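You operate a simulated robot arm through the tools that you are given. There is no shell and no other tool.

Carry out the task below with a simulated robot arm. There is one attempt and no reset: what you move stays moved.

JOB
Stack the white box on the brown one in the corner stand and clamp them square.
Fine: push the paddle by its red grip till the window reads SQUARE, green corner lever to lock; pinch and drop nothing.

The check looks at the end state, three seconds after you hand in, the way a careful person would. Anything else that was tipped, shoved, dropped, spilled or broken makes it a failure.

ROBOT AND FRAMES
A 7-joint arm with a two-finger gripper, fixed in place. Base frame: the origin is at the foot of the arm, x ahead of it, y to its left, z up; the work surface is at about z = 82.3. Lengths are in cm, angles in rad, forces in N, time in s.
With the tool pointing down near the work surface it reaches from about 34 to 72 cm from the base axis. Its first joint turns from -1.152 to 1.152 rad. Payload 2.45 kg.
Tool frame: the origin (TCP) lies between the finger pads and is the grasp point; the fingertips stand 2.6 cm ahead of it; z points along the fingers, y is the line along which they close. The gripper opens to 9.6 cm. The gripper's body begins 6.9 cm behind the TCP.
Orientation is that of the tool frame in the base frame, as [roll, pitch, yaw] about the fixed x, y, z axes, in that order (R = Rz(yaw) Ry(pitch) Rx(roll)). With the fingers straight down and closing along the base's y, the tool's x points along the base's -x, its y along +y and its z along -z.

CONTROLS
- The arm moves only by the tool drive_tool. Its argument "steps" is a list that holds one entry, the list of rows, each a list of 7 numbers: the turn, a rotation vector about the base's x, y, z in rad, then the shift along the base's x, y, z in cm, then the gripper command, from -1 (fully open) to 1 (shut), values between in proportion. In form: [[[ax, ay, az, x, y, z, claw], ...]]. A call has 1 to 20 rows; each row is the pose to reach, as a shift and turn from the pose commanded when the call began. Each row takes 0.2 s and may step no farther than 5 cm and 0.15 rad from the row before; otherwise, or with a gripper value out of range, the whole call is refused. A pose out of reach is approached as far as the arm can. The call stops where the force on the tool passes 90 N (or 10 N more than at its start, if that is more) or the arm is blocked; 0.2 s more then pass. The fingers move at their own pace and stop on an object; they squeeze with about 22 N. The grip force told is the motor's: it shows also when the fingers shut on nothing. Time passes only in rows, and 0.2 s behind the last, so rows that repeat a pose let the fingers close. It gives the time, the measured TCP pose, the force on the tool (base axes), the opening and the grip force at its end, in the units of the frame above (readings bear some noise), with the torque about the TCP (base axes, N m) and any sound that the robot's microphone picked up.
- Cameras (640 x 400 px; columns grow to the right, rows downward): "scene" is fixed at [17.77, -40.65, 142.14]; the picture's right is [0.63, -0.78, 0.00], its down [-0.47, -0.38, -0.80] and it looks along [0.62, 0.50, -0.60] (base axes); focal length 283 px, centre (320, 200). "wrist" rides on the gripper at [8.2, 0.3, -9.8] in the tool frame; the picture's right is [-0.04, 1.00, 0.00], its down [-0.73, -0.03, -0.68] and it looks along [-0.68, -0.03, 0.73] (tool axes); focal length 256 px, centre (320, 200). There is no depth. A picture from a camera that has moved, and an enlarged one, comes with that camera's place and axes in the base frame and with its lens.
- camera(camera): a new picture of that camera. The clock stands still meanwhile.
- close_up(camera, box): a new picture of the part [left, top, right, bottom] of that camera's present view, enlarged. The clock stands still meanwhile.
- finish_job(): hands the job in; it is judged then, once.

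Places have to be worked out from the pictures, the camera data and where the tool is seen. Open the gripper and draw the arm clear of the work before you hand the job in, unless the task says otherwise.

The tools are called after "Emit:" as a command line: name --argument value ..., lists and objects as JSON in quotes. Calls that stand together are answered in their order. drive_tool: Moves the arm, as the interface text tells. Its arguments: {"type":"object","properties":{"steps":{"type":"array"}},"required":["steps"]} The other tools are called the same way: camera (camera) takes a picture; close_up (camera, box) takes an enlarged picture of a part of a camera's view; finish_job () hands the job in.

At the start:

```text
clock: 0.0
ee_pos: [47.78, -6.4, 119.28]
ee_rot: [3.141, 0.0, -3.141]
ft_force: [0.6, 0.5, 1.0]
ft_torque: [0.04, 0.0, 0.03]
gripper_width: 9.59
grasp_force: 0.1
```

scene: 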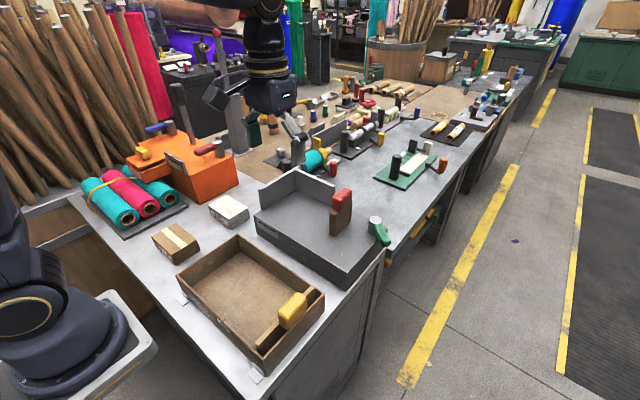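
wrist: 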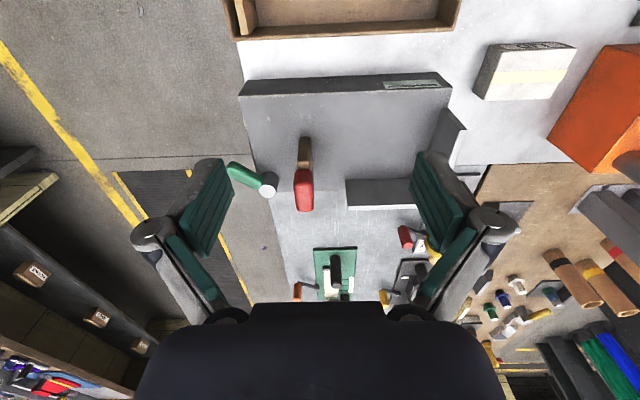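

I see a grey corner stand with a red-gripped paddle, a green corner lever, a brown box and a white box on the bench. I'll first take close-ups to locate them accurately.

Emit:
close_up --camera "scene" --box '[140, 150, 400, 312]'

Emit:
close_up --camera "scene" --box '[240, 150, 400, 250]'

Emit:
close_up --camera "wrist" --box '[220, 60, 480, 222]'

Emit:
close_up --camera "scene" --box '[140, 180, 260, 255]'

```text
2.46 times, centred on (270, 231) of scene
camera zoom: at [17.77, -40.65, 142.14], right [0.63, -0.78, 0.0], down [-0.47, -0.38, -0.8], along [0.62, 0.5, -0.6], focal length 697 px, centre (443, 124)
```

zoom: 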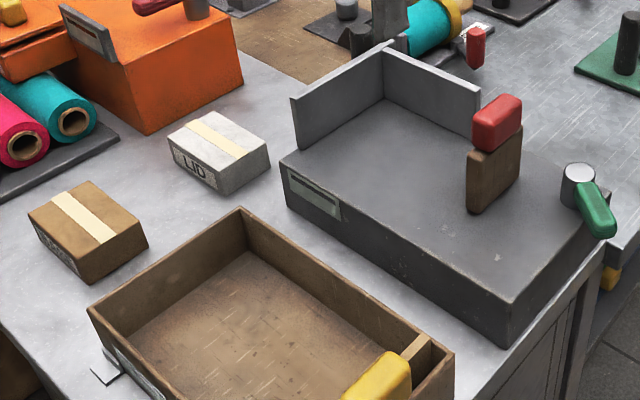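

```text
4.00 times, centred on (320, 200) of scene
camera zoom: at [17.77, -40.65, 142.14], right [0.63, -0.78, 0.0], down [-0.47, -0.38, -0.8], along [0.62, 0.5, -0.6], focal length 1133 px, centre (320, 200)
```

zoom: 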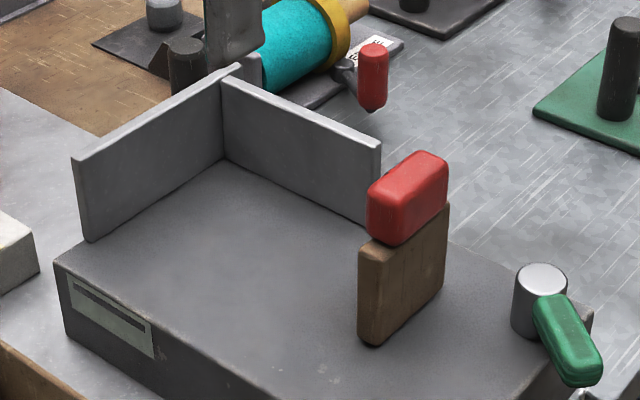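

```text
2.46 times, centred on (350, 141) of wrist
camera zoom: at [39.63, -6.14, 129.11], right [0.04, 1.0, 0.0], down [0.73, -0.03, 0.68], along [0.68, -0.03, -0.73], focal length 630 px, centre (246, 345)
```

zoom: 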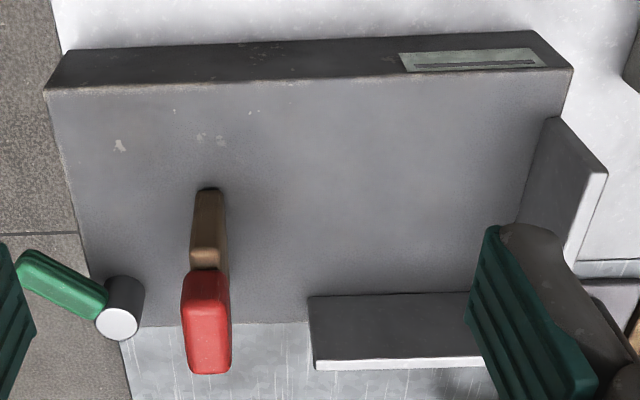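

```text
5.33 times, centred on (200, 218) of scene
camera zoom: at [17.77, -40.65, 142.14], right [0.63, -0.78, 0.0], down [-0.47, -0.38, -0.8], along [0.62, 0.5, -0.6], focal length 1510 px, centre (960, 107)
```

zoom: 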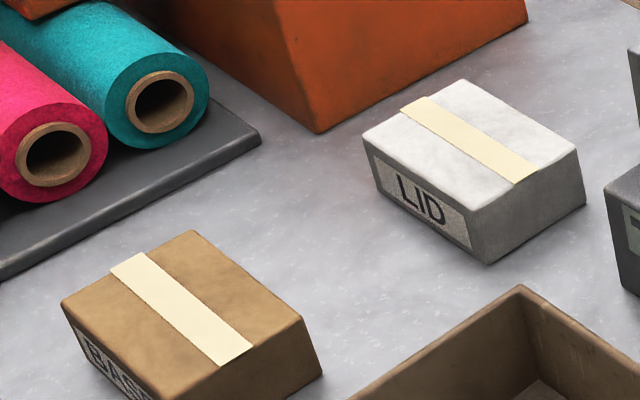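

The brown BASE box is centred near (36.3, 26.6) and the white LID near (54.4, 26.6), each about 7.2 x 11 x 4 cm. The stand's plate top is at about z 90.2, with its inner corner near (71, 12.5). I'll look closely at the window, paddle and lever before moving.

Emit:
close_up --camera "scene" --box '[250, 210, 290, 245]'

Emit:
close_up --camera "scene" --box '[320, 180, 400, 260]'

Emit:
close_up --camera "wrist" --box '[220, 120, 340, 220]'

Emit:
close_up --camera "wrist" --box '[370, 65, 460, 100]'

```text
11.43 times, centred on (270, 228) of scene
camera zoom: at [17.77, -40.65, 142.14], right [0.63, -0.78, 0.0], down [-0.47, -0.38, -0.8], along [0.62, 0.5, -0.6], focal length 3236 px, centre (891, -114)
```

zoom: 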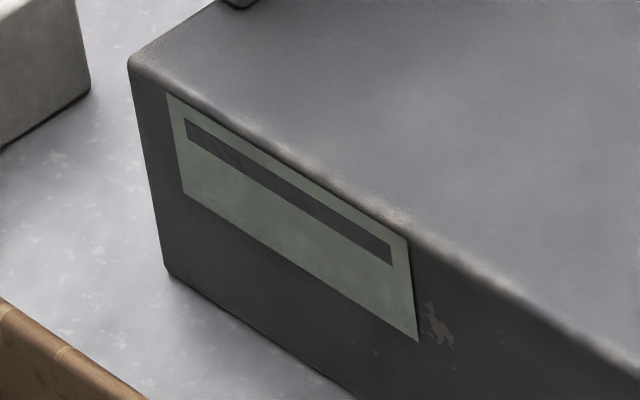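

```text
5.00 times, centred on (360, 220) of scene
camera zoom: at [17.77, -40.65, 142.14], right [0.63, -0.78, 0.0], down [-0.47, -0.38, -0.8], along [0.62, 0.5, -0.6], focal length 1416 px, centre (120, 100)
```

zoom: 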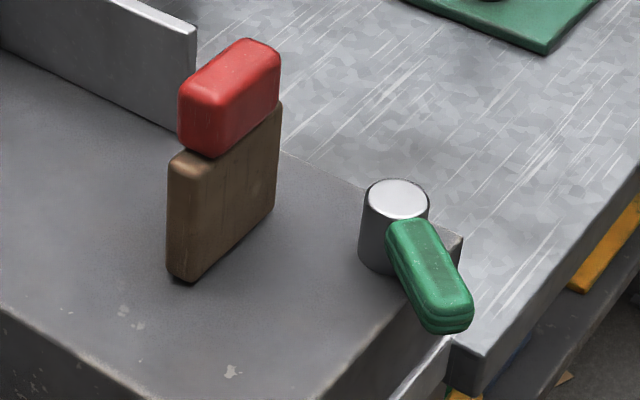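

```text
4.00 times, centred on (280, 170) of wrist
camera zoom: at [39.63, -6.14, 129.11], right [0.04, 1.0, 0.0], down [0.73, -0.03, 0.68], along [0.68, -0.03, -0.73], focal length 1024 px, centre (480, 320)
```

zoom: 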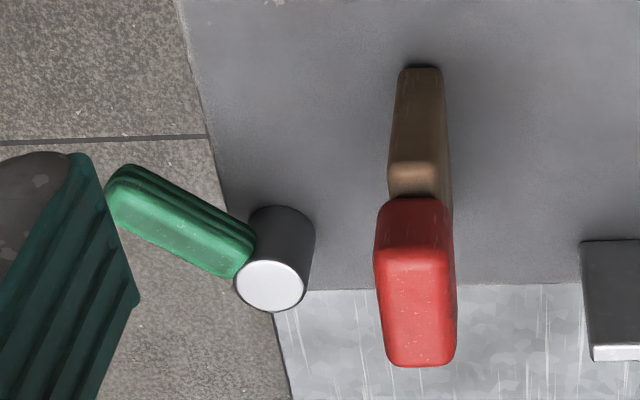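

```text
7.11 times, centred on (415, 82) of wrist
camera zoom: at [39.63, -6.14, 129.11], right [0.04, 1.0, 0.0], down [0.73, -0.03, 0.68], along [0.68, -0.03, -0.73], focal length 1820 px, centre (-356, 1036)
```

zoom: 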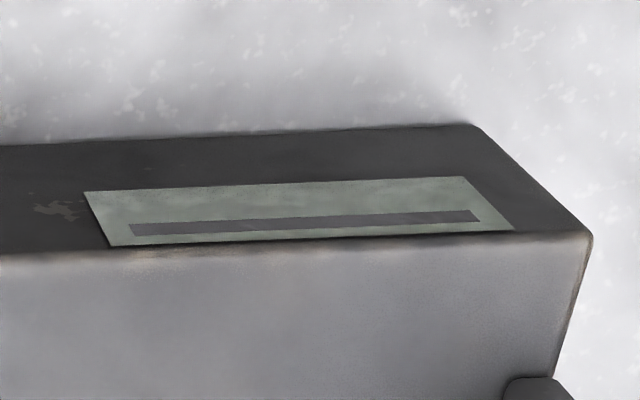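

The window is blank, and the lever post stands near (69.5, -17) with its green bar pointing out toward -x/-y. I'll turn the tool by 90° so it closes along x, and move above the brown box.

Emit:
drive_tool --steps '[[[0, 0, 0.1428, -1.044, 3.0, -1.116, -1], [0, 0, 0.2856, -2.087, 6.0, -2.233, -1], [0, 0, 0.4284, -3.131, 9.0, -3.349, -1], [0, 0, 0.5712, -4.175, 12.0, -4.465, -1], [0, 0, 0.714, -5.218, 15.0, -5.582, -1], [0, 0, 0.8568, -6.262, 18.0, -6.698, -1], [0, 0, 0.9996, -7.305, 21.0, -7.815, -1], [0, 0, 1.1424, -8.349, 24.0, -8.931, -1], [0, 0, 1.2852, -9.393, 27.0, -10.05, -1], [0, 0, 1.428, -10.436, 30.0, -11.164, -1], [0, 0, 1.5708, -11.48, 33.0, -12.28, -1], [0, 0, 1.5708, -11.48, 33.0, -12.28, -1]]]'

```text
clock: 2.6
ee_pos: [36.29, 26.58, 106.99]
ee_rot: [3.141, -0.001, -1.57]
ft_force: [-0.2, 0.2, 0.1]
ft_torque: [-0.06, 0.0, -0.01]
gripper_width: 9.58
grasp_force: 0.1
```

The arm reached the spot above the brown box with the tool turned. I'll check alignment with both cameras.

Emit:
camera --camera "wrist"

Emit:
camera --camera "scene"

```text
taken
camera wrist: at [35.96, 18.42, 116.8], right [-1.0, 0.04, 0.0], down [0.03, 0.73, 0.68], along [0.03, 0.68, -0.73], focal length 256 px, centre (320, 200)
```

wrist: 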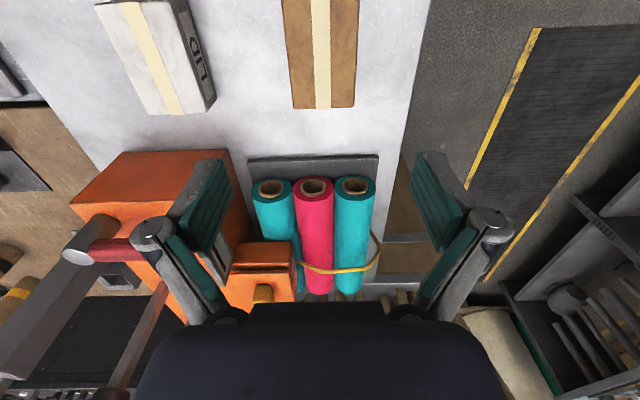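

```text
taken
```

scene: 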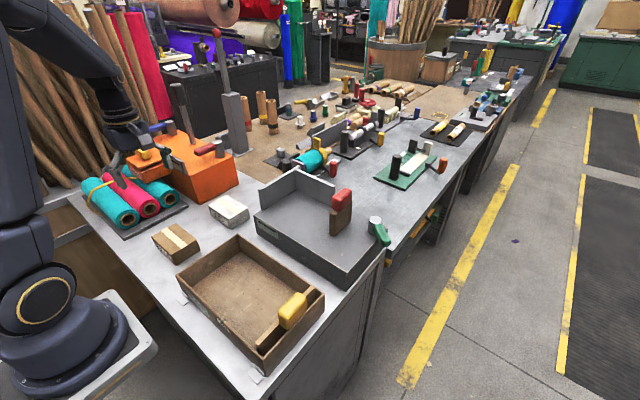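

The brown box's far top edge in the wrist view puts its centre at x about 36.1–36.3, so the alignment looks good. I'll descend to just above the box and check.

Emit:
drive_tool --steps '[[[0, 0, 0, -0.05, 0, -4, -1], [0, 0, 0, -0.1, 0, -8, -1], [0, 0, 0, -0.1, 0, -12, -1], [0, 0, 0, -0.1, 0, -14.5, -1], [0, 0, 0, -0.1, 0, -16.5, -1], [0, 0, 0, -0.1, 0, -16.5, -1]]]'

Emit:
close_up --camera "scene" --box '[100, 160, 260, 280]'

Emit:
camera --camera "wrist"

```text
clock: 4.0
ee_pos: [36.1, 26.58, 90.45]
ee_rot: [-3.141, 0.001, -1.572]
ft_force: [-0.5, 0.0, 0.1]
ft_torque: [0.02, 0.03, 0.04]
gripper_width: 9.59
grasp_force: 0.1
```

```text
3.33 times, centred on (180, 220) of scene
camera zoom: at [17.77, -40.65, 142.14], right [0.63, -0.78, 0.0], down [-0.47, -0.38, -0.8], along [0.62, 0.5, -0.6], focal length 944 px, centre (787, 133)
```

zoom: 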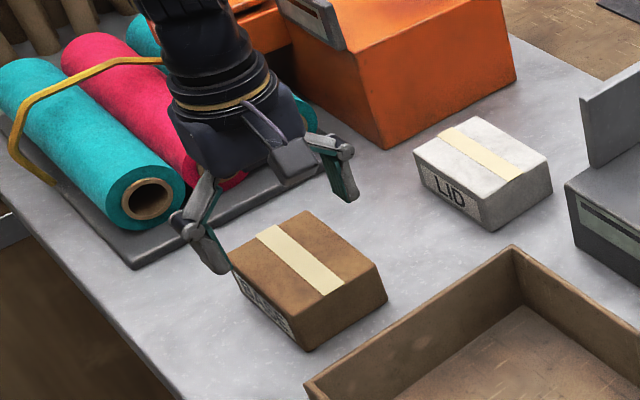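

```text
taken
camera wrist: at [35.87, 18.44, 100.26], right [-1.0, 0.04, 0.0], down [0.03, 0.73, 0.68], along [0.03, 0.68, -0.73], focal length 256 px, centre (320, 200)
```

wrist: 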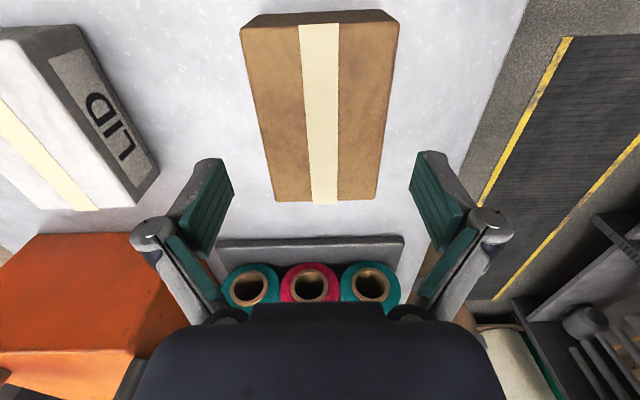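

The fingers straddle the box evenly in x, with the box centre at about (36.0, 26.1). I'll shift y slightly, descend to z about 85.1 and close gently on the box.

Emit:
drive_tool --steps '[[[0, 0, 0, 0, -0.4, -1.5, -1], [0, 0, 0, 0, -0.4, -3.0, -1], [0, 0, 0, 0, -0.4, -4.4, -1], [0, 0, 0, 0, -0.4, -5.3, -1], [0, 0, 0, 0, -0.4, -5.3, -1]]]'

Emit:
close_up --camera "scene" --box '[100, 160, 260, 280]'

```text
clock: 5.2
ee_pos: [36.21, 26.18, 84.99]
ee_rot: [-3.141, 0.001, -1.571]
ft_force: [0.9, 0.6, 0.9]
ft_torque: [0.01, -0.02, -0.01]
gripper_width: 9.62
grasp_force: 0.1
```

```text
3.33 times, centred on (180, 220) of scene
camera zoom: at [17.77, -40.65, 142.14], right [0.63, -0.78, 0.0], down [-0.47, -0.38, -0.8], along [0.62, 0.5, -0.6], focal length 944 px, centre (787, 133)
```

zoom: 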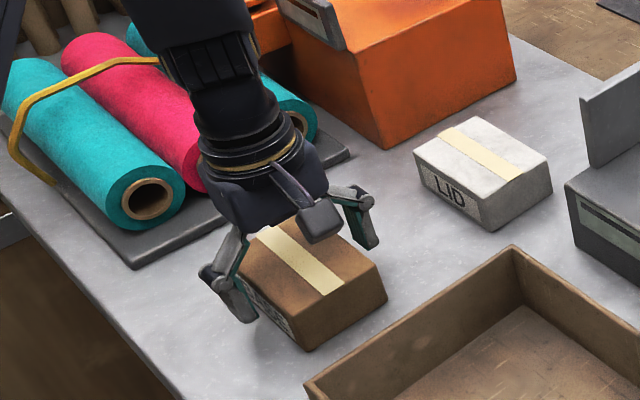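

The fingers straddle the box cleanly with no contact force. I'll close the gripper.

Emit:
drive_tool --steps '[[[0, 0, 0, 0, 0, 0, 0.2], [0, 0, 0, 0, 0, 0, 0.6], [0, 0, 0, 0, 0, 0, 1], [0, 0, 0, 0, 0, 0, 1], [0, 0, 0, 0, 0, 0, 1]]]'

```text
clock: 6.4
ee_pos: [36.11, 26.28, 85.05]
ee_rot: [-3.142, 0.0, -1.571]
ft_force: [-0.3, -0.5, 3.4]
ft_torque: [-0.07, 0.04, -0.01]
gripper_width: 7.44
grasp_force: 22.1
```

The gripper holds at 7.44 cm with 22 N, so the box is gripped. I'll lift gently and check the hold.

Emit:
drive_tool --steps '[[[0, 0, 0, 0, 0, 0.7, 1], [0, 0, 0, 0, 0, 2, 1], [0, 0, 0, 0, 0, 4, 1], [0, 0, 0, 0, 0, 6.5, 1], [0, 0, 0, 0, 0, 9.5, 1], [0, 0, 0, 0, 0, 12.5, 1], [0, 0, 0, 0, 0, 15.5, 1], [0, 0, 0, 0, 0, 18, 1], [0, 0, 0, 0, 0, 20, 1], [0, 0, 0, 0, 0, 20, 1]]]'

Emit:
camera --camera "scene"

Emit:
camera --camera "wrist"

```text
clock: 8.6
ee_pos: [36.27, 26.16, 105.34]
ee_rot: [-3.141, 0.001, -1.57]
ft_force: [0.1, 0.3, -1.3]
ft_torque: [0.01, 0.05, 0.03]
gripper_width: 7.45
grasp_force: 22.2
```

```text
taken
```

scene: 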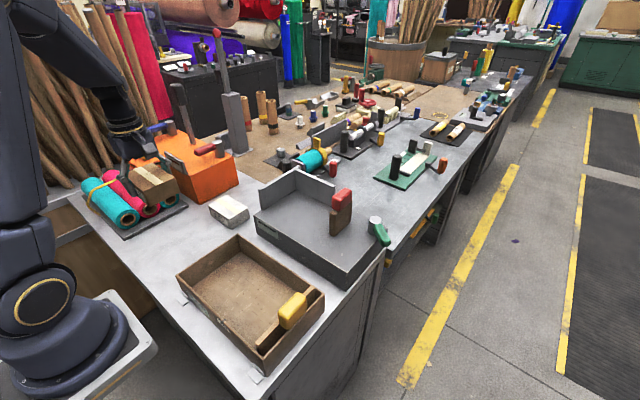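

```text
taken
camera wrist: at [35.94, 17.96, 115.11], right [-1.0, 0.04, 0.0], down [0.03, 0.73, 0.68], along [0.03, 0.68, -0.73], focal length 256 px, centre (320, 200)
```

wrist: 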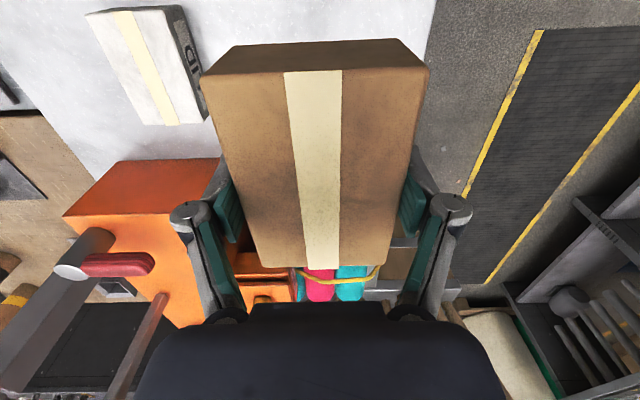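

The box hangs level and firm; its centre sits about 0.25 cm to -y of the TCP. I'll carry it at this height over the stand.

Emit:
drive_tool --steps '[[[0, 0, 0, 1.0, -0.7, 0, 1], [0, 0, 0, 3.0, -2.0, 0, 1], [0, 0, 0, 6.0, -4.0, 0, 1], [0, 0, 0, 9.0, -6.0, 0, 1], [0, 0, 0, 12.0, -8.0, 0, 1], [0, 0, 0, 15.0, -10.0, 0, 1], [0, 0, 0, 18.0, -12.0, 0, 1], [0, 0, 0, 21.0, -14.1, 0, 1], [0, 0, 0, 24.0, -16.1, 0, 1], [0, 0, 0, 26.5, -17.8, 0, 1], [0, 0, 0, 28.2, -19.0, 0, 1], [0, 0, 0, 28.9, -19.4, 0, 1], [0, 0, 0, 28.9, -19.4, 0, 1]]]'

Emit:
camera --camera "scene"

Emit:
camera --camera "wrist"

Emit:
close_up --camera "scene" --box '[230, 130, 390, 250]'

```text
clock: 11.4
ee_pos: [65.13, 6.78, 105.21]
ee_rot: [3.141, 0.001, -1.572]
ft_force: [0.1, -0.5, -1.1]
ft_torque: [-0.02, 0.0, 0.0]
gripper_width: 7.43
grasp_force: 21.7
```

```text
taken
```

scene: 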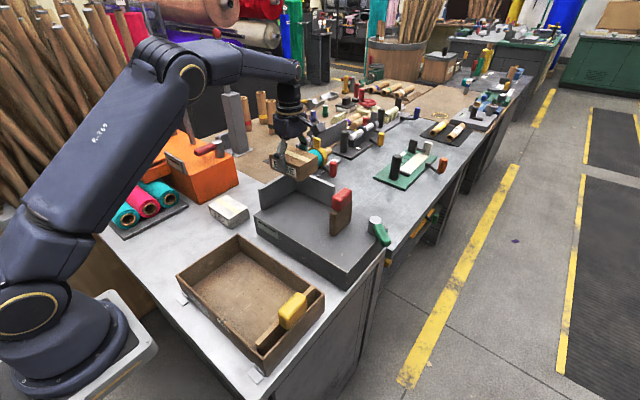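

```text
taken
camera wrist: at [64.83, -1.42, 115.04], right [-1.0, 0.04, 0.0], down [0.03, 0.73, 0.68], along [0.03, 0.68, -0.73], focal length 256 px, centre (320, 200)
```

wrist: 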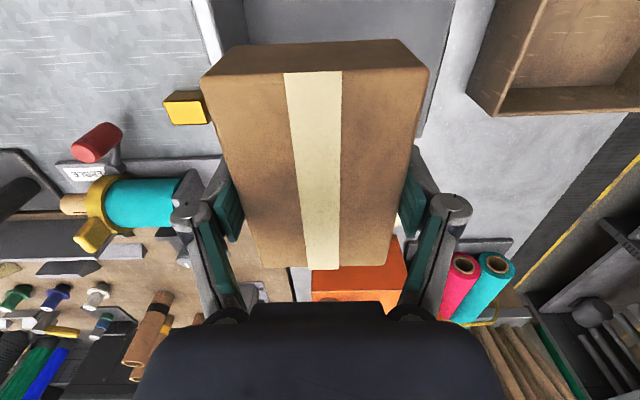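

```text
3.33 times, centred on (310, 190) of scene
camera zoom: at [17.77, -40.65, 142.14], right [0.63, -0.78, 0.0], down [-0.47, -0.38, -0.8], along [0.62, 0.5, -0.6], focal length 944 px, centre (353, 233)
```

zoom: 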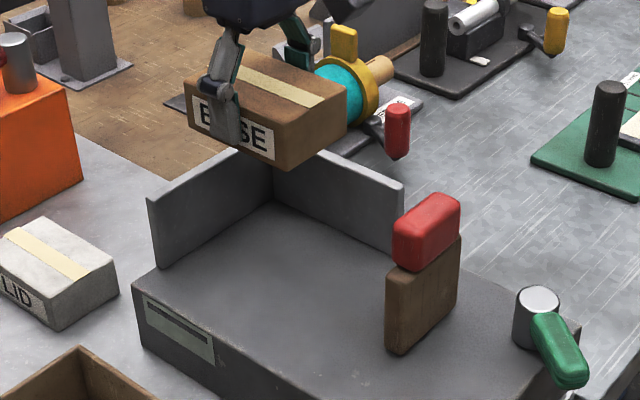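

The box is over the corner. Before lowering I'll zoom in on the left wall and its thickness to refine where the inner faces are.

Emit:
close_up --camera "scene" --box '[255, 160, 335, 220]'

Emit:
close_up --camera "scene" --box '[280, 130, 360, 190]'

```text
6.67 times, centred on (295, 190) of scene
camera zoom: at [17.77, -40.65, 142.14], right [0.63, -0.78, 0.0], down [-0.47, -0.38, -0.8], along [0.62, 0.5, -0.6], focal length 1888 px, centre (487, 267)
```

zoom: 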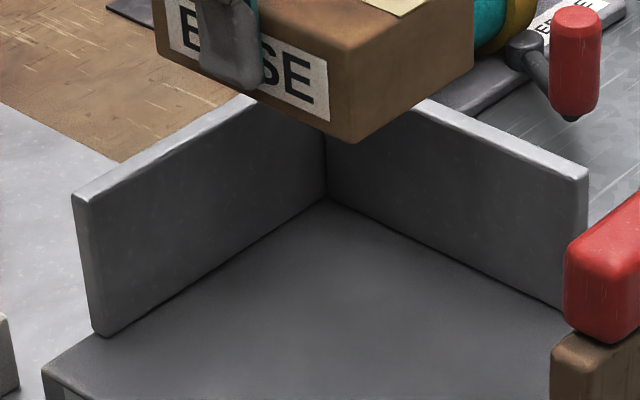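

```text
6.67 times, centred on (320, 160) of scene
camera zoom: at [17.77, -40.65, 142.14], right [0.63, -0.78, 0.0], down [-0.47, -0.38, -0.8], along [0.62, 0.5, -0.6], focal length 1888 px, centre (320, 467)
```

zoom: 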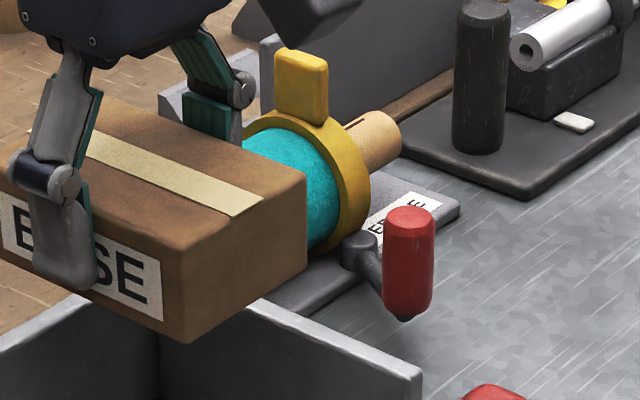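

The scene view puts the held box's near bottom corner at about (61.8, 1.65) and the walls at x 71 and y 12.5. I'll shift it away from both walls for finger clearance (TCP about (63.0, 5.6)) and lower to just above the plate.

Emit:
drive_tool --steps '[[[0, 0, 0, -1.0, -0.6, 0, 1], [0, 0, 0, -2.1, -1.2, 0, 1], [0, 0, 0, -2.1, -1.2, -1.5, 1], [0, 0, 0, -2.1, -1.2, -4, 1], [0, 0, 0, -2.1, -1.2, -6.5, 1], [0, 0, 0, -2.1, -1.2, -8.5, 1], [0, 0, 0, -2.1, -1.2, -10, 1], [0, 0, 0, -2.1, -1.2, -11, 1], [0, 0, 0, -2.1, -1.2, -11, 1]]]'

Emit:
close_up --camera "scene" --box '[230, 140, 390, 240]'

Emit:
camera --camera "wrist"

```text
clock: 13.4
ee_pos: [63.02, 5.59, 94.13]
ee_rot: [3.14, -0.001, -1.571]
ft_force: [-0.7, 0.6, -0.9]
ft_torque: [0.01, 0.0, -0.02]
gripper_width: 7.44
grasp_force: 22.2
```

```text
4.00 times, centred on (310, 190) of scene
camera zoom: at [17.77, -40.65, 142.14], right [0.63, -0.78, 0.0], down [-0.47, -0.38, -0.8], along [0.62, 0.5, -0.6], focal length 1133 px, centre (360, 240)
```

zoom: 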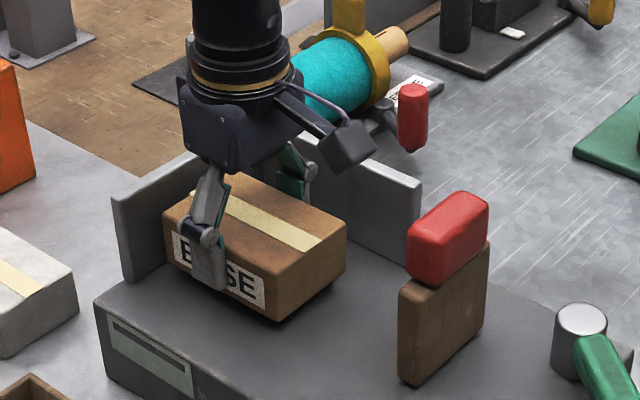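

```text
taken
camera wrist: at [62.66, -2.58, 103.97], right [-1.0, 0.04, 0.0], down [0.03, 0.73, 0.68], along [0.03, 0.68, -0.73], focal length 256 px, centre (320, 200)
```

wrist: 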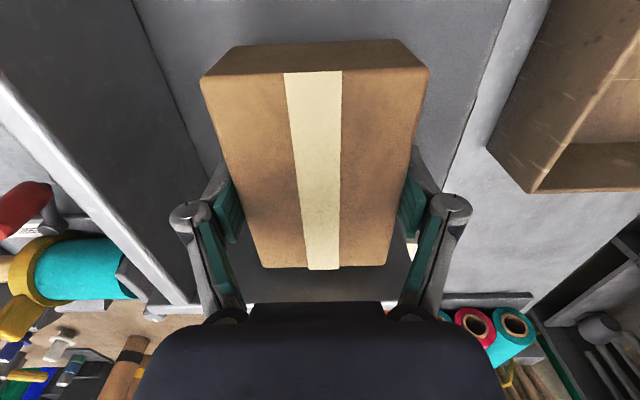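

There is clearance to both walls and the box is about 1.2 cm above the plate. I'll creep down and watch the force.

Emit:
drive_tool --steps '[[[0, 0, 0, 0, 0, -0.4, 1], [0, 0, 0, 0, 0, -0.7, 1], [0, 0, 0, 0, 0, -0.9, 1], [0, 0, 0, 0, 0, -1.0, 1], [0, 0, 0, 0, 0, -1.0, 1]]]'

```text
clock: 14.6
ee_pos: [62.96, 5.6, 93.23]
ee_rot: [-3.141, -0.001, -1.57]
ft_force: [0.5, 0.0, -1.4]
ft_torque: [-0.01, 0.04, 0.03]
gripper_width: 7.44
grasp_force: 22.6
```

No contact yet at TCP z 93.23. I'll continue in 0.1 cm steps.

Emit:
drive_tool --steps '[[[0, 0, 0, 0, 0, -0.1, 1], [0, 0, 0, 0, 0, -0.2, 1], [0, 0, 0, 0, 0, -0.2, 1]]]'

```text
clock: 15.4
ee_pos: [62.91, 5.59, 92.97]
ee_rot: [3.141, -0.001, -1.571]
ft_force: [0.1, -1.3, -1.0]
ft_torque: [0.0, -0.02, 0.0]
gripper_width: 7.43
grasp_force: 22.1
```

Emit:
drive_tool --steps '[[[0, 0, 0, 0, 0, -0.1, 1], [0, 0, 0, 0, 0, -0.2, 1], [0, 0, 0, 0, 0, -0.2, 1]]]'

Emit:
close_up --camera "scene" --box '[260, 170, 340, 230]'

```text
clock: 16.2
ee_pos: [63.05, 5.65, 92.81]
ee_rot: [3.141, 0.0, -1.57]
ft_force: [-0.1, -0.4, -1.7]
ft_torque: [-0.01, 0.0, 0.05]
gripper_width: 7.47
grasp_force: 22.8
```

```text
6.67 times, centred on (300, 200) of scene
camera zoom: at [17.77, -40.65, 142.14], right [0.63, -0.78, 0.0], down [-0.47, -0.38, -0.8], along [0.62, 0.5, -0.6], focal length 1888 px, centre (453, 200)
```

zoom: 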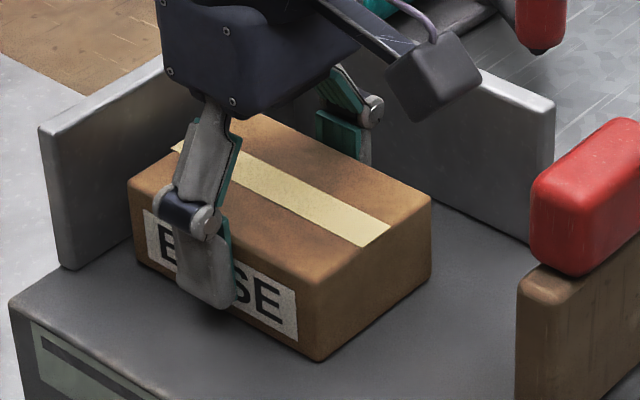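

Still only the box's own weight on the tool at z 92.81, with the box nearly on the plate. I'll lower another 0.2 cm and read the force again.

Emit:
drive_tool --steps '[[[0, 0, 0, 0, 0, -0.1, 1], [0, 0, 0, 0, 0, -0.1, 1], [0, 0, 0, 0, 0, -0.2, 1], [0, 0, 0, 0, 0, -0.2, 1]]]'

```text
clock: 17.2
ee_pos: [62.99, 5.63, 92.65]
ee_rot: [-3.14, 0.0, -1.571]
ft_force: [-4.8, 0.3, 13.4]
ft_torque: [-0.05, 0.22, 0.03]
gripper_width: 7.45
grasp_force: 22.7
```

The box has touched down (13 N up at z 92.65), so the plate top is near z 89.95. I'll relieve the press slightly and open the fingers.

Emit:
drive_tool --steps '[[[0, 0, 0, 0, 0, 0.1, 1], [0, 0, 0, 0, 0, 0.1, 0.0], [0, 0, 0, 0, 0, 0.1, -0.75], [0, 0, 0, 0, 0, 0.1, -1], [0, 0, 0, 0, 0, 0.1, -1], [0, 0, 0, 0, 0, 0.1, -1]]]'

Emit:
close_up --camera "scene" --box '[260, 170, 340, 230]'

Emit:
camera --camera "wrist"

```text
clock: 18.6
ee_pos: [63.11, 5.65, 92.72]
ee_rot: [-3.141, 0.001, -1.572]
ft_force: [0.6, 0.4, 0.0]
ft_torque: [0.03, 0.0, 0.01]
gripper_width: 9.59
grasp_force: 0.2
```

```text
6.67 times, centred on (300, 200) of scene
camera zoom: at [17.77, -40.65, 142.14], right [0.63, -0.78, 0.0], down [-0.47, -0.38, -0.8], along [0.62, 0.5, -0.6], focal length 1888 px, centre (453, 200)
```

zoom: 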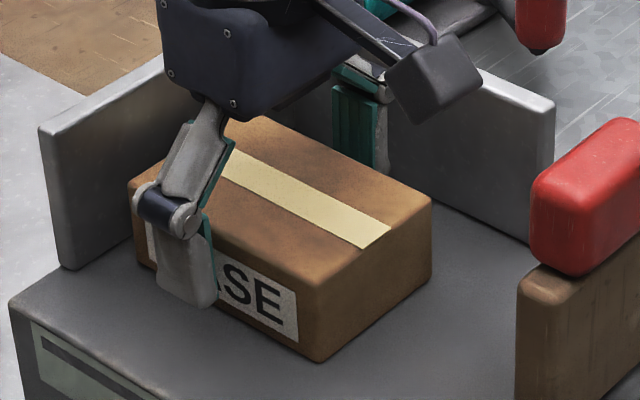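

```text
taken
camera wrist: at [62.7, -2.63, 102.51], right [-1.0, 0.04, 0.0], down [0.03, 0.73, 0.68], along [0.03, 0.68, -0.73], focal length 256 px, centre (320, 200)
```

wrist: 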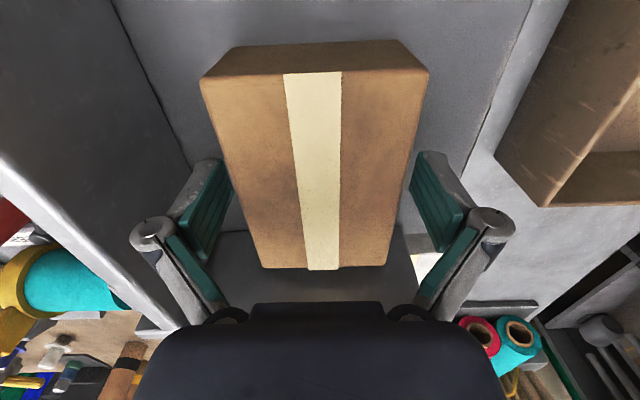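

The brown box stands on the plate free of the fingers. I'll rise straight up and go over to above the white box.

Emit:
drive_tool --steps '[[[0, 0, 0, 0, 0, 1.5, -1], [0, 0, 0, 0, 0, 4.5, -1], [0, 0, 0, 0, 0, 8, -1], [0, 0, 0, 0, 0, 11, -1], [0, 0, 0, 0, 0, 13, -1], [0, 0, 0, -1.5, 3.5, 13, -1], [0, 0, 0, -3.0, 7.0, 13, -1], [0, 0, 0, -4.5, 10.5, 13, -1], [0, 0, 0, -6.0, 14.0, 13, -1], [0, 0, 0, -7.5, 17.5, 13, -1], [0, 0, 0, -8.95, 20.5, 12, -1], [0, 0, 0, -8.95, 20.5, 8.5, -1], [0, 0, 0, -8.95, 20.5, 5, -1], [0, 0, 0, -8.95, 20.5, 1.5, -1], [0, 0, 0, -8.95, 20.5, -2.2, -1], [0, 0, 0, -8.95, 20.5, -2.2, -1]]]'

Emit:
camera --camera "scene"

Emit:
camera --camera "wrist"

```text
clock: 22.0
ee_pos: [54.05, 26.1, 90.37]
ee_rot: [3.141, 0.001, -1.571]
ft_force: [0.3, -0.3, 0.1]
ft_torque: [-0.01, -0.02, 0.01]
gripper_width: 9.61
grasp_force: 0.0
```

```text
taken
```

scene: 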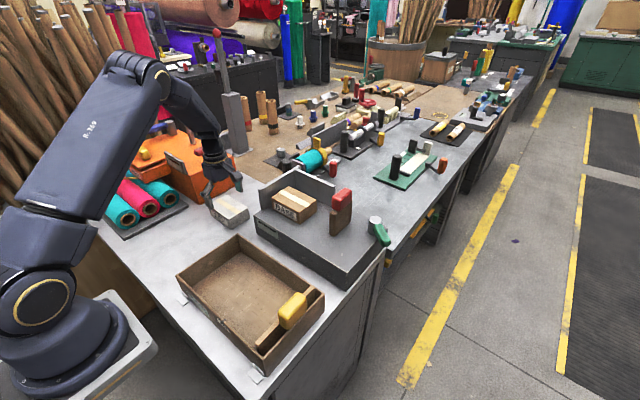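

```text
taken
camera wrist: at [53.69, 17.88, 100.32], right [-1.0, 0.04, 0.0], down [0.03, 0.73, 0.68], along [0.03, 0.68, -0.73], focal length 256 px, centre (320, 200)
```

wrist: 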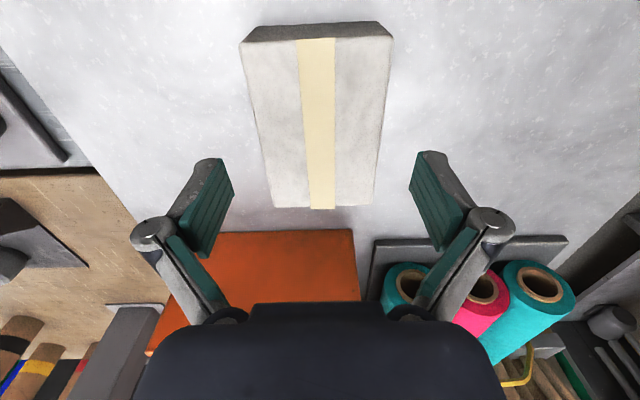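

The white box is centred between the fingers at about (54.05, 26.05). I'll descend to z about 85.05, then close.

Emit:
drive_tool --steps '[[[0, 0, 0, 0, 0.1, -1.5, -1], [0, 0, 0, 0, 0.1, -3.0, -1], [0, 0, 0, 0, 0.1, -4.4, -1], [0, 0, 0, 0, 0.1, -5.3, -1], [0, 0, 0, 0, 0.1, -5.3, -1], [0, 0, 0, 0, 0.1, -5.3, 0.2], [0, 0, 0, 0, 0.1, -5.3, 0.6], [0, 0, 0, 0, 0.1, -5.3, 1], [0, 0, 0, 0, 0.1, -5.3, 1], [0, 0, 0, 0, 0.1, -5.3, 1]]]'

Emit:
close_up --camera "scene" --box '[180, 150, 340, 250]'

```text
clock: 24.2
ee_pos: [53.94, 26.2, 85.27]
ee_rot: [-3.141, -0.001, -1.571]
ft_force: [-0.6, 1.1, 0.4]
ft_torque: [0.0, -0.01, 0.01]
gripper_width: 7.43
grasp_force: 21.4
```

```text
4.00 times, centred on (260, 200) of scene
camera zoom: at [17.77, -40.65, 142.14], right [0.63, -0.78, 0.0], down [-0.47, -0.38, -0.8], along [0.62, 0.5, -0.6], focal length 1133 px, centre (560, 200)
```

zoom: 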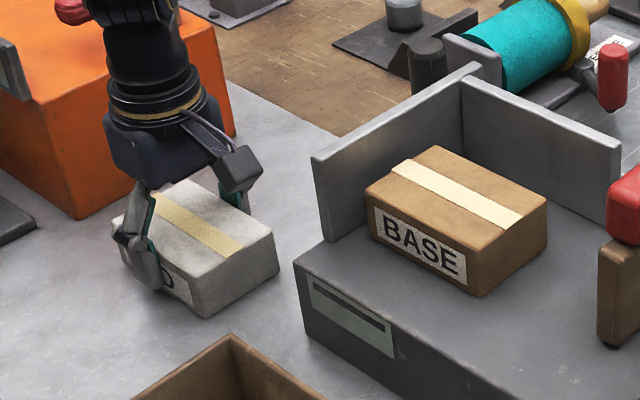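

The white box is gripped at 7.43 cm. I'll lift gently and carry it back over the brown box, using the same x/y as when I placed that one.

Emit:
drive_tool --steps '[[[0, 0, 0, 0, 0, 0.7, 1], [0, 0, 0, 0, 0, 2, 1], [0, 0, 0, 0, 0, 4.5, 1], [0, 0, 0, 0, 0, 8, 1], [0, 0, 0, 0, 0, 11.5, 1], [0, 0, 0, 0, 0, 15, 1], [0, 0, 0, 0, 0, 18, 1], [0, 0, 0, 0, 0, 20, 1], [0, 0, 0, 0.6, -1.2, 20, 1], [0, 0, 0, 1.7, -4.0, 20, 1], [0, 0, 0, 3.0, -7.0, 20, 1], [0, 0, 0, 4.4, -10.2, 20, 1], [0, 0, 0, 5.8, -13.4, 20, 1], [0, 0, 0, 7.2, -16.6, 20, 1], [0, 0, 0, 8.3, -19.2, 20, 1], [0, 0, 0, 8.95, -20.6, 20, 1], [0, 0, 0, 8.95, -20.6, 20, 1]]]'

Emit:
camera --camera "wrist"

Emit:
close_up --camera "scene" --box '[230, 130, 390, 230]'

```text
clock: 27.8
ee_pos: [63.0, 5.51, 105.09]
ee_rot: [-3.141, 0.0, -1.57]
ft_force: [0.9, -0.6, -0.4]
ft_torque: [0.0, 0.04, 0.01]
gripper_width: 7.44
grasp_force: 22.2
```

```text
taken
camera wrist: at [62.74, -2.62, 114.98], right [-1.0, 0.04, 0.0], down [0.03, 0.73, 0.68], along [0.03, 0.68, -0.73], focal length 256 px, centre (320, 200)
```

wrist: 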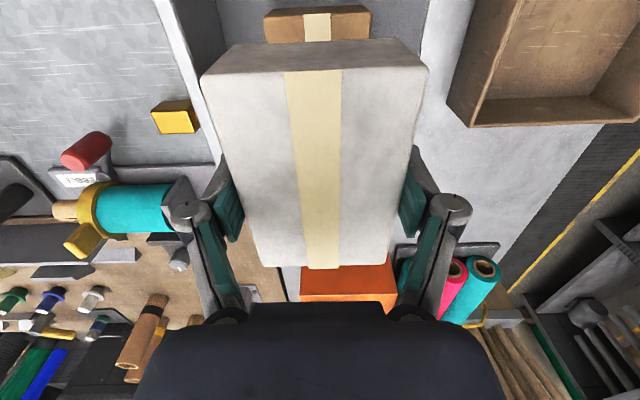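

```text
4.00 times, centred on (310, 180) of scene
camera zoom: at [17.77, -40.65, 142.14], right [0.63, -0.78, 0.0], down [-0.47, -0.38, -0.8], along [0.62, 0.5, -0.6], focal length 1133 px, centre (360, 280)
```

zoom: 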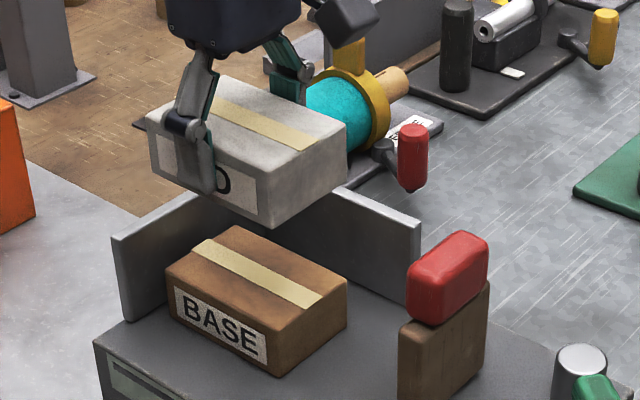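

The white box is held in the same relation to the fingers as the brown one was, and is right above it. I'll lower to just above contact.

Emit:
drive_tool --steps '[[[0, 0, 0, 0, 0, -1.5, 1], [0, 0, 0, 0, 0, -3.5, 1], [0, 0, 0, 0, 0, -5.5, 1], [0, 0, 0, 0, 0, -7, 1], [0, 0, 0, 0, 0, -7.8, 1], [0, 0, 0, 0, 0, -7.8, 1]]]'

Emit:
close_up --camera "scene" --box '[260, 160, 340, 220]'

```text
clock: 29.2
ee_pos: [63.01, 5.64, 97.27]
ee_rot: [3.142, -0.001, -1.57]
ft_force: [0.2, 0.3, -1.6]
ft_torque: [0.03, 0.02, 0.02]
gripper_width: 7.46
grasp_force: 21.9
```

```text
6.67 times, centred on (300, 190) of scene
camera zoom: at [17.77, -40.65, 142.14], right [0.63, -0.78, 0.0], down [-0.47, -0.38, -0.8], along [0.62, 0.5, -0.6], focal length 1888 px, centre (453, 267)
```

zoom: 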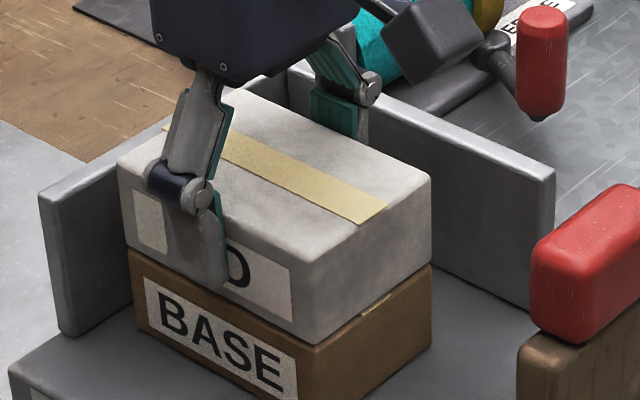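

The white box is aligned over the brown one with a small gap. I'll creep down in 0.1 cm steps.

Emit:
drive_tool --steps '[[[0, 0, 0, 0, 0, -0.1, 1], [0, 0, 0, 0, 0, -0.2, 1], [0, 0, 0, 0, 0, -0.3, 1], [0, 0, 0, 0, 0, -0.3, 1]]]'

```text
clock: 30.2
ee_pos: [62.96, 5.58, 97.21]
ee_rot: [-3.14, -0.001, -1.573]
ft_force: [-3.3, -0.4, 14.7]
ft_torque: [0.03, 0.12, 0.06]
gripper_width: 7.44
grasp_force: 21.8
```

Contact with 15 N at z 97.2, so the lid rests on the base. I'll relieve the press and open the fingers.

Emit:
drive_tool --steps '[[[0, 0, 0, 0, 0, 0.1, 1], [0, 0, 0, 0, 0, 0.15, 0.0], [0, 0, 0, 0, 0, 0.15, -0.75], [0, 0, 0, 0, 0, 0.15, -1], [0, 0, 0, 0, 0, 0.15, -1], [0, 0, 0, 0, 0, 0.15, -1]]]'

Emit:
close_up --camera "scene" --box '[260, 160, 340, 220]'

Emit:
camera --camera "wrist"

```text
clock: 31.6
ee_pos: [63.13, 5.6, 97.25]
ee_rot: [3.141, 0.0, -1.57]
ft_force: [-0.2, 0.3, -0.9]
ft_torque: [-0.02, 0.04, -0.02]
gripper_width: 9.6
grasp_force: 0.0
```

```text
6.67 times, centred on (300, 190) of scene
camera zoom: at [17.77, -40.65, 142.14], right [0.63, -0.78, 0.0], down [-0.47, -0.38, -0.8], along [0.62, 0.5, -0.6], focal length 1888 px, centre (453, 267)
```

zoom: 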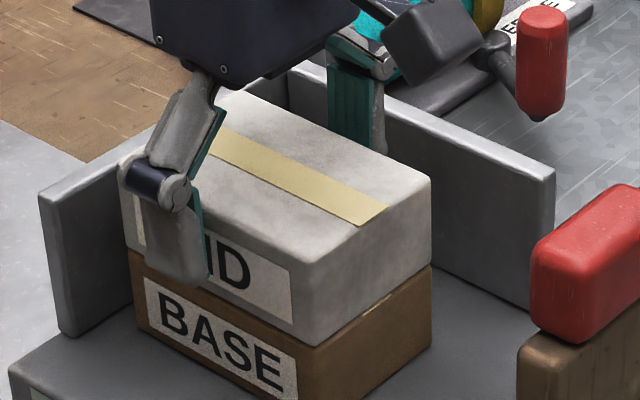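

```text
taken
camera wrist: at [62.7, -2.59, 107.06], right [-1.0, 0.04, 0.0], down [0.03, 0.73, 0.68], along [0.03, 0.68, -0.73], focal length 256 px, centre (320, 200)
```

wrist: 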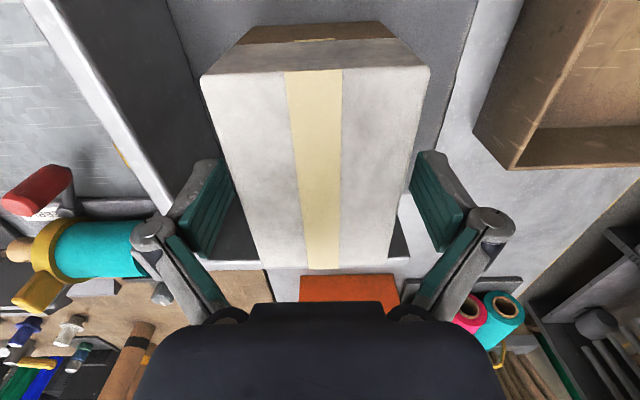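

The lid is released and sits squarely on the base. I'll rise clear, turn the tool back by 90° so that both finger edges can push the stack evenly, and go to its near (-x) side.

Emit:
drive_tool --steps '[[[0, 0, 0, 0, 0, 1.5, -1], [0, 0, 0, 0, 0, 4, -1], [0, 0, 0, 0, 0, 7, -1], [0, 0, 0, 0, 0, 9.5, -1], [0, 0, -0.1428, -0.6, 0, 9.5, -1], [0, 0, -0.2856, -1.2, -0.1, 9.5, -1], [0, 0, -0.4284, -1.8, -0.1, 9.5, -1], [0, 0, -0.5712, -2.4, -0.1, 9.5, -1], [0, 0, -0.714, -3.0, -0.2, 9.5, -1], [0, 0, -0.8568, -3.6, -0.2, 9.5, -1], [0, 0, -0.9996, -4.2, -0.2, 9.5, -1], [0, 0, -1.1424, -4.8, -0.3, 9.5, -0.8], [0, 0, -1.2852, -5.4, -0.3, 9.5, -0.6], [0, 0, -1.428, -6.0, -0.3, 9.5, -0.458], [0, 0, -1.5708, -6.5, -0.3, 9.5, -0.458], [0, 0, -1.5708, -6.5, -0.3, 9.5, -0.458]]]'

Emit:
camera --camera "wrist"

Emit:
close_up --camera "scene" --box '[230, 130, 390, 250]'

```text
clock: 35.0
ee_pos: [56.55, 5.29, 106.66]
ee_rot: [3.141, -0.002, 3.138]
ft_force: [-0.9, -0.8, -0.2]
ft_torque: [0.01, 0.01, 0.03]
gripper_width: 7.0
grasp_force: 0.1
```

```text
taken
camera wrist: at [48.35, 5.61, 116.56], right [0.04, 1.0, 0.0], down [0.73, -0.03, 0.68], along [0.68, -0.03, -0.73], focal length 256 px, centre (320, 200)
```

wrist: 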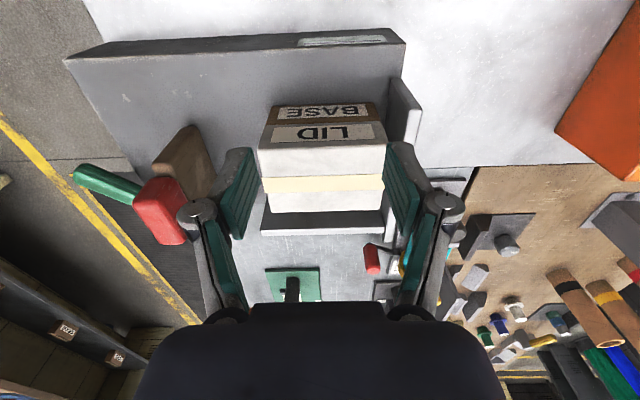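

```text
3.33 times, centred on (310, 190) of scene
camera zoom: at [17.77, -40.65, 142.14], right [0.63, -0.78, 0.0], down [-0.47, -0.38, -0.8], along [0.62, 0.5, -0.6], focal length 944 px, centre (353, 233)
```

zoom: 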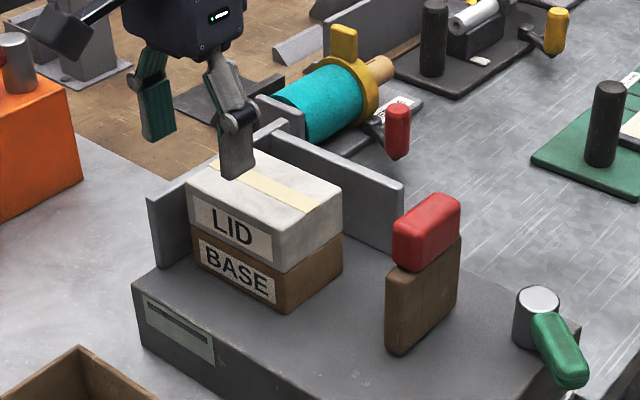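

Both boxes are neatly stacked. I'll narrow the fingers to about 5 cm and descend in front of the stack with the tips just above the plate.

Emit:
drive_tool --steps '[[[0, 0, 0, 0, 0, -2, -0.04], [0, 0, 0, 0, 0, -5, -0.04], [0, 0, 0, 0, 0, -8, -0.04], [0, 0, 0, 0, 0, -10.5, -0.04], [0, 0, 0, 0, 0, -12.3, -0.04], [0, 0, 0, 0, 0, -13.2, -0.04], [0, 0, 0, 0, 0, -13.6, -0.04], [0, 0, 0, 0, 0, -13.6, -0.04]]]'

Emit:
camera --camera "wrist"

Emit:
close_up --camera "scene" --box '[230, 140, 390, 240]'

```text
clock: 36.8
ee_pos: [56.47, 5.3, 93.11]
ee_rot: [-3.141, -0.001, -3.141]
ft_force: [0.4, -1.0, 0.3]
ft_torque: [0.0, -0.03, -0.01]
gripper_width: 4.97
grasp_force: 0.0
```

```text
taken
camera wrist: at [48.35, 5.54, 102.97], right [0.04, 1.0, 0.0], down [0.73, -0.03, 0.68], along [0.68, -0.03, -0.73], focal length 256 px, centre (320, 200)
```

wrist: 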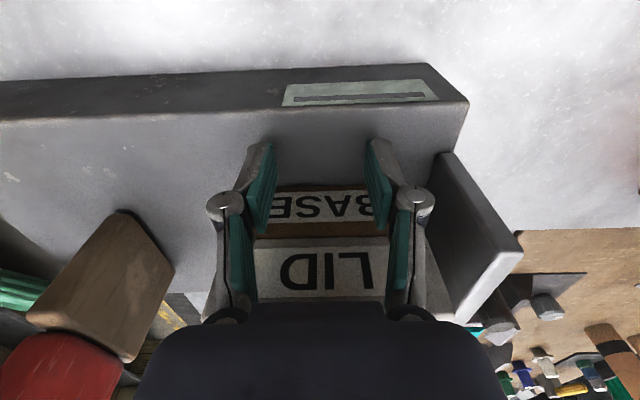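

```text
4.00 times, centred on (310, 190) of scene
camera zoom: at [17.77, -40.65, 142.14], right [0.63, -0.78, 0.0], down [-0.47, -0.38, -0.8], along [0.62, 0.5, -0.6], focal length 1133 px, centre (360, 240)
```

zoom: 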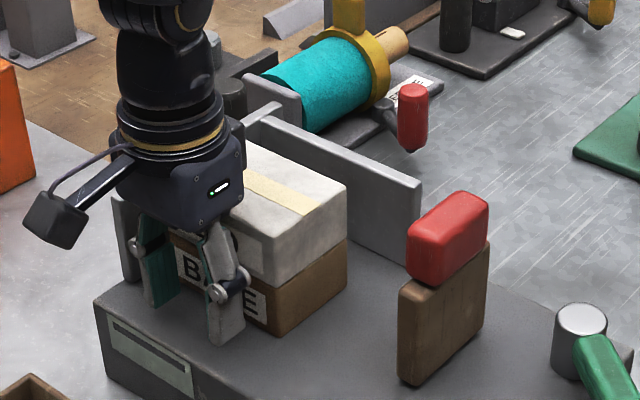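

The fingers stand in front of the stack, clear of it and the left wall. I'll push slowly in +x, stopping short of the expected wall contact.

Emit:
drive_tool --steps '[[[0, 0, 0, 0.7, 0, 0, -0.04], [0, 0, 0, 1.2, 0, 0, -0.04], [0, 0, 0, 1.5, 0, 0, -0.04], [0, 0, 0, 1.8, 0, 0, -0.04], [0, 0, 0, 2.1, 0, 0, -0.04], [0, 0, 0, 2.4, 0, 0, -0.04], [0, 0, 0, 2.7, 0, 0, -0.04], [0, 0, 0, 3.0, 0, 0, -0.04], [0, 0, 0, 3.3, 0, 0, -0.04], [0, 0, 0, 3.6, 0, 0, -0.04], [0, 0, 0, 3.9, 0, 0, -0.04], [0, 0, 0, 4.2, 0, 0, -0.04], [0, 0, 0, 4.5, 0, 0, -0.04], [0, 0, 0, 4.8, 0, 0, -0.04], [0, 0, 0, 5.0, 0, 0, -0.04], [0, 0, 0, 5.0, 0, 0, -0.04]]]'

Emit:
close_up --camera "scene" --box '[230, 140, 390, 240]'

Emit:
camera --camera "wrist"

```text
clock: 40.2
ee_pos: [61.55, 5.3, 93.05]
ee_rot: [3.141, -0.001, -3.142]
ft_force: [-1.0, 0.6, -1.1]
ft_torque: [0.0, 0.01, 0.01]
gripper_width: 4.99
grasp_force: 0.1
```

```text
4.00 times, centred on (310, 190) of scene
camera zoom: at [17.77, -40.65, 142.14], right [0.63, -0.78, 0.0], down [-0.47, -0.38, -0.8], along [0.62, 0.5, -0.6], focal length 1133 px, centre (360, 240)
```

zoom: 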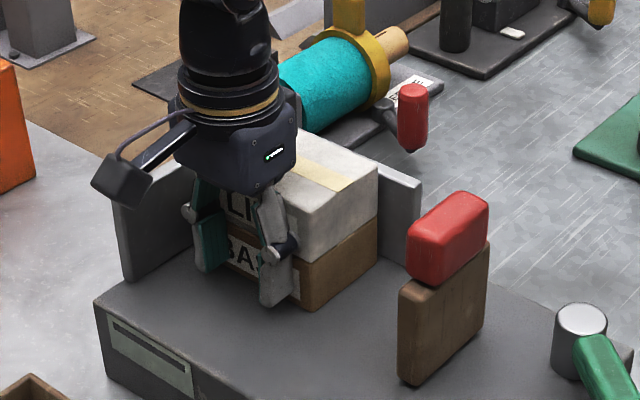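

```text
taken
camera wrist: at [53.36, 5.57, 102.99], right [0.04, 1.0, 0.0], down [0.73, -0.03, 0.68], along [0.68, -0.03, -0.73], focal length 256 px, centre (320, 200)
```

wrist: 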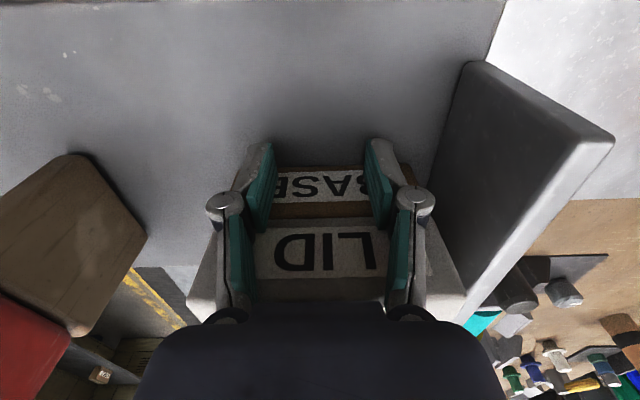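

Both boxes are sliding together and there's no wall contact yet at TCP x 61.55. I'll continue in small steps, watching for the wall.

Emit:
drive_tool --steps '[[[0, 0, 0, 0.2, 0, 0, -0.04], [0, 0, 0, 0.4, 0, 0, -0.04], [0, 0, 0, 0.5, 0, 0, -0.04], [0, 0, 0, 0.5, 0, 0, -0.04]]]'

```text
clock: 41.2
ee_pos: [62.14, 5.31, 93.18]
ee_rot: [-3.141, 0.002, 3.141]
ft_force: [-0.6, 0.5, -0.6]
ft_torque: [-0.01, 0.0, -0.04]
gripper_width: 5.01
grasp_force: 0.8
```

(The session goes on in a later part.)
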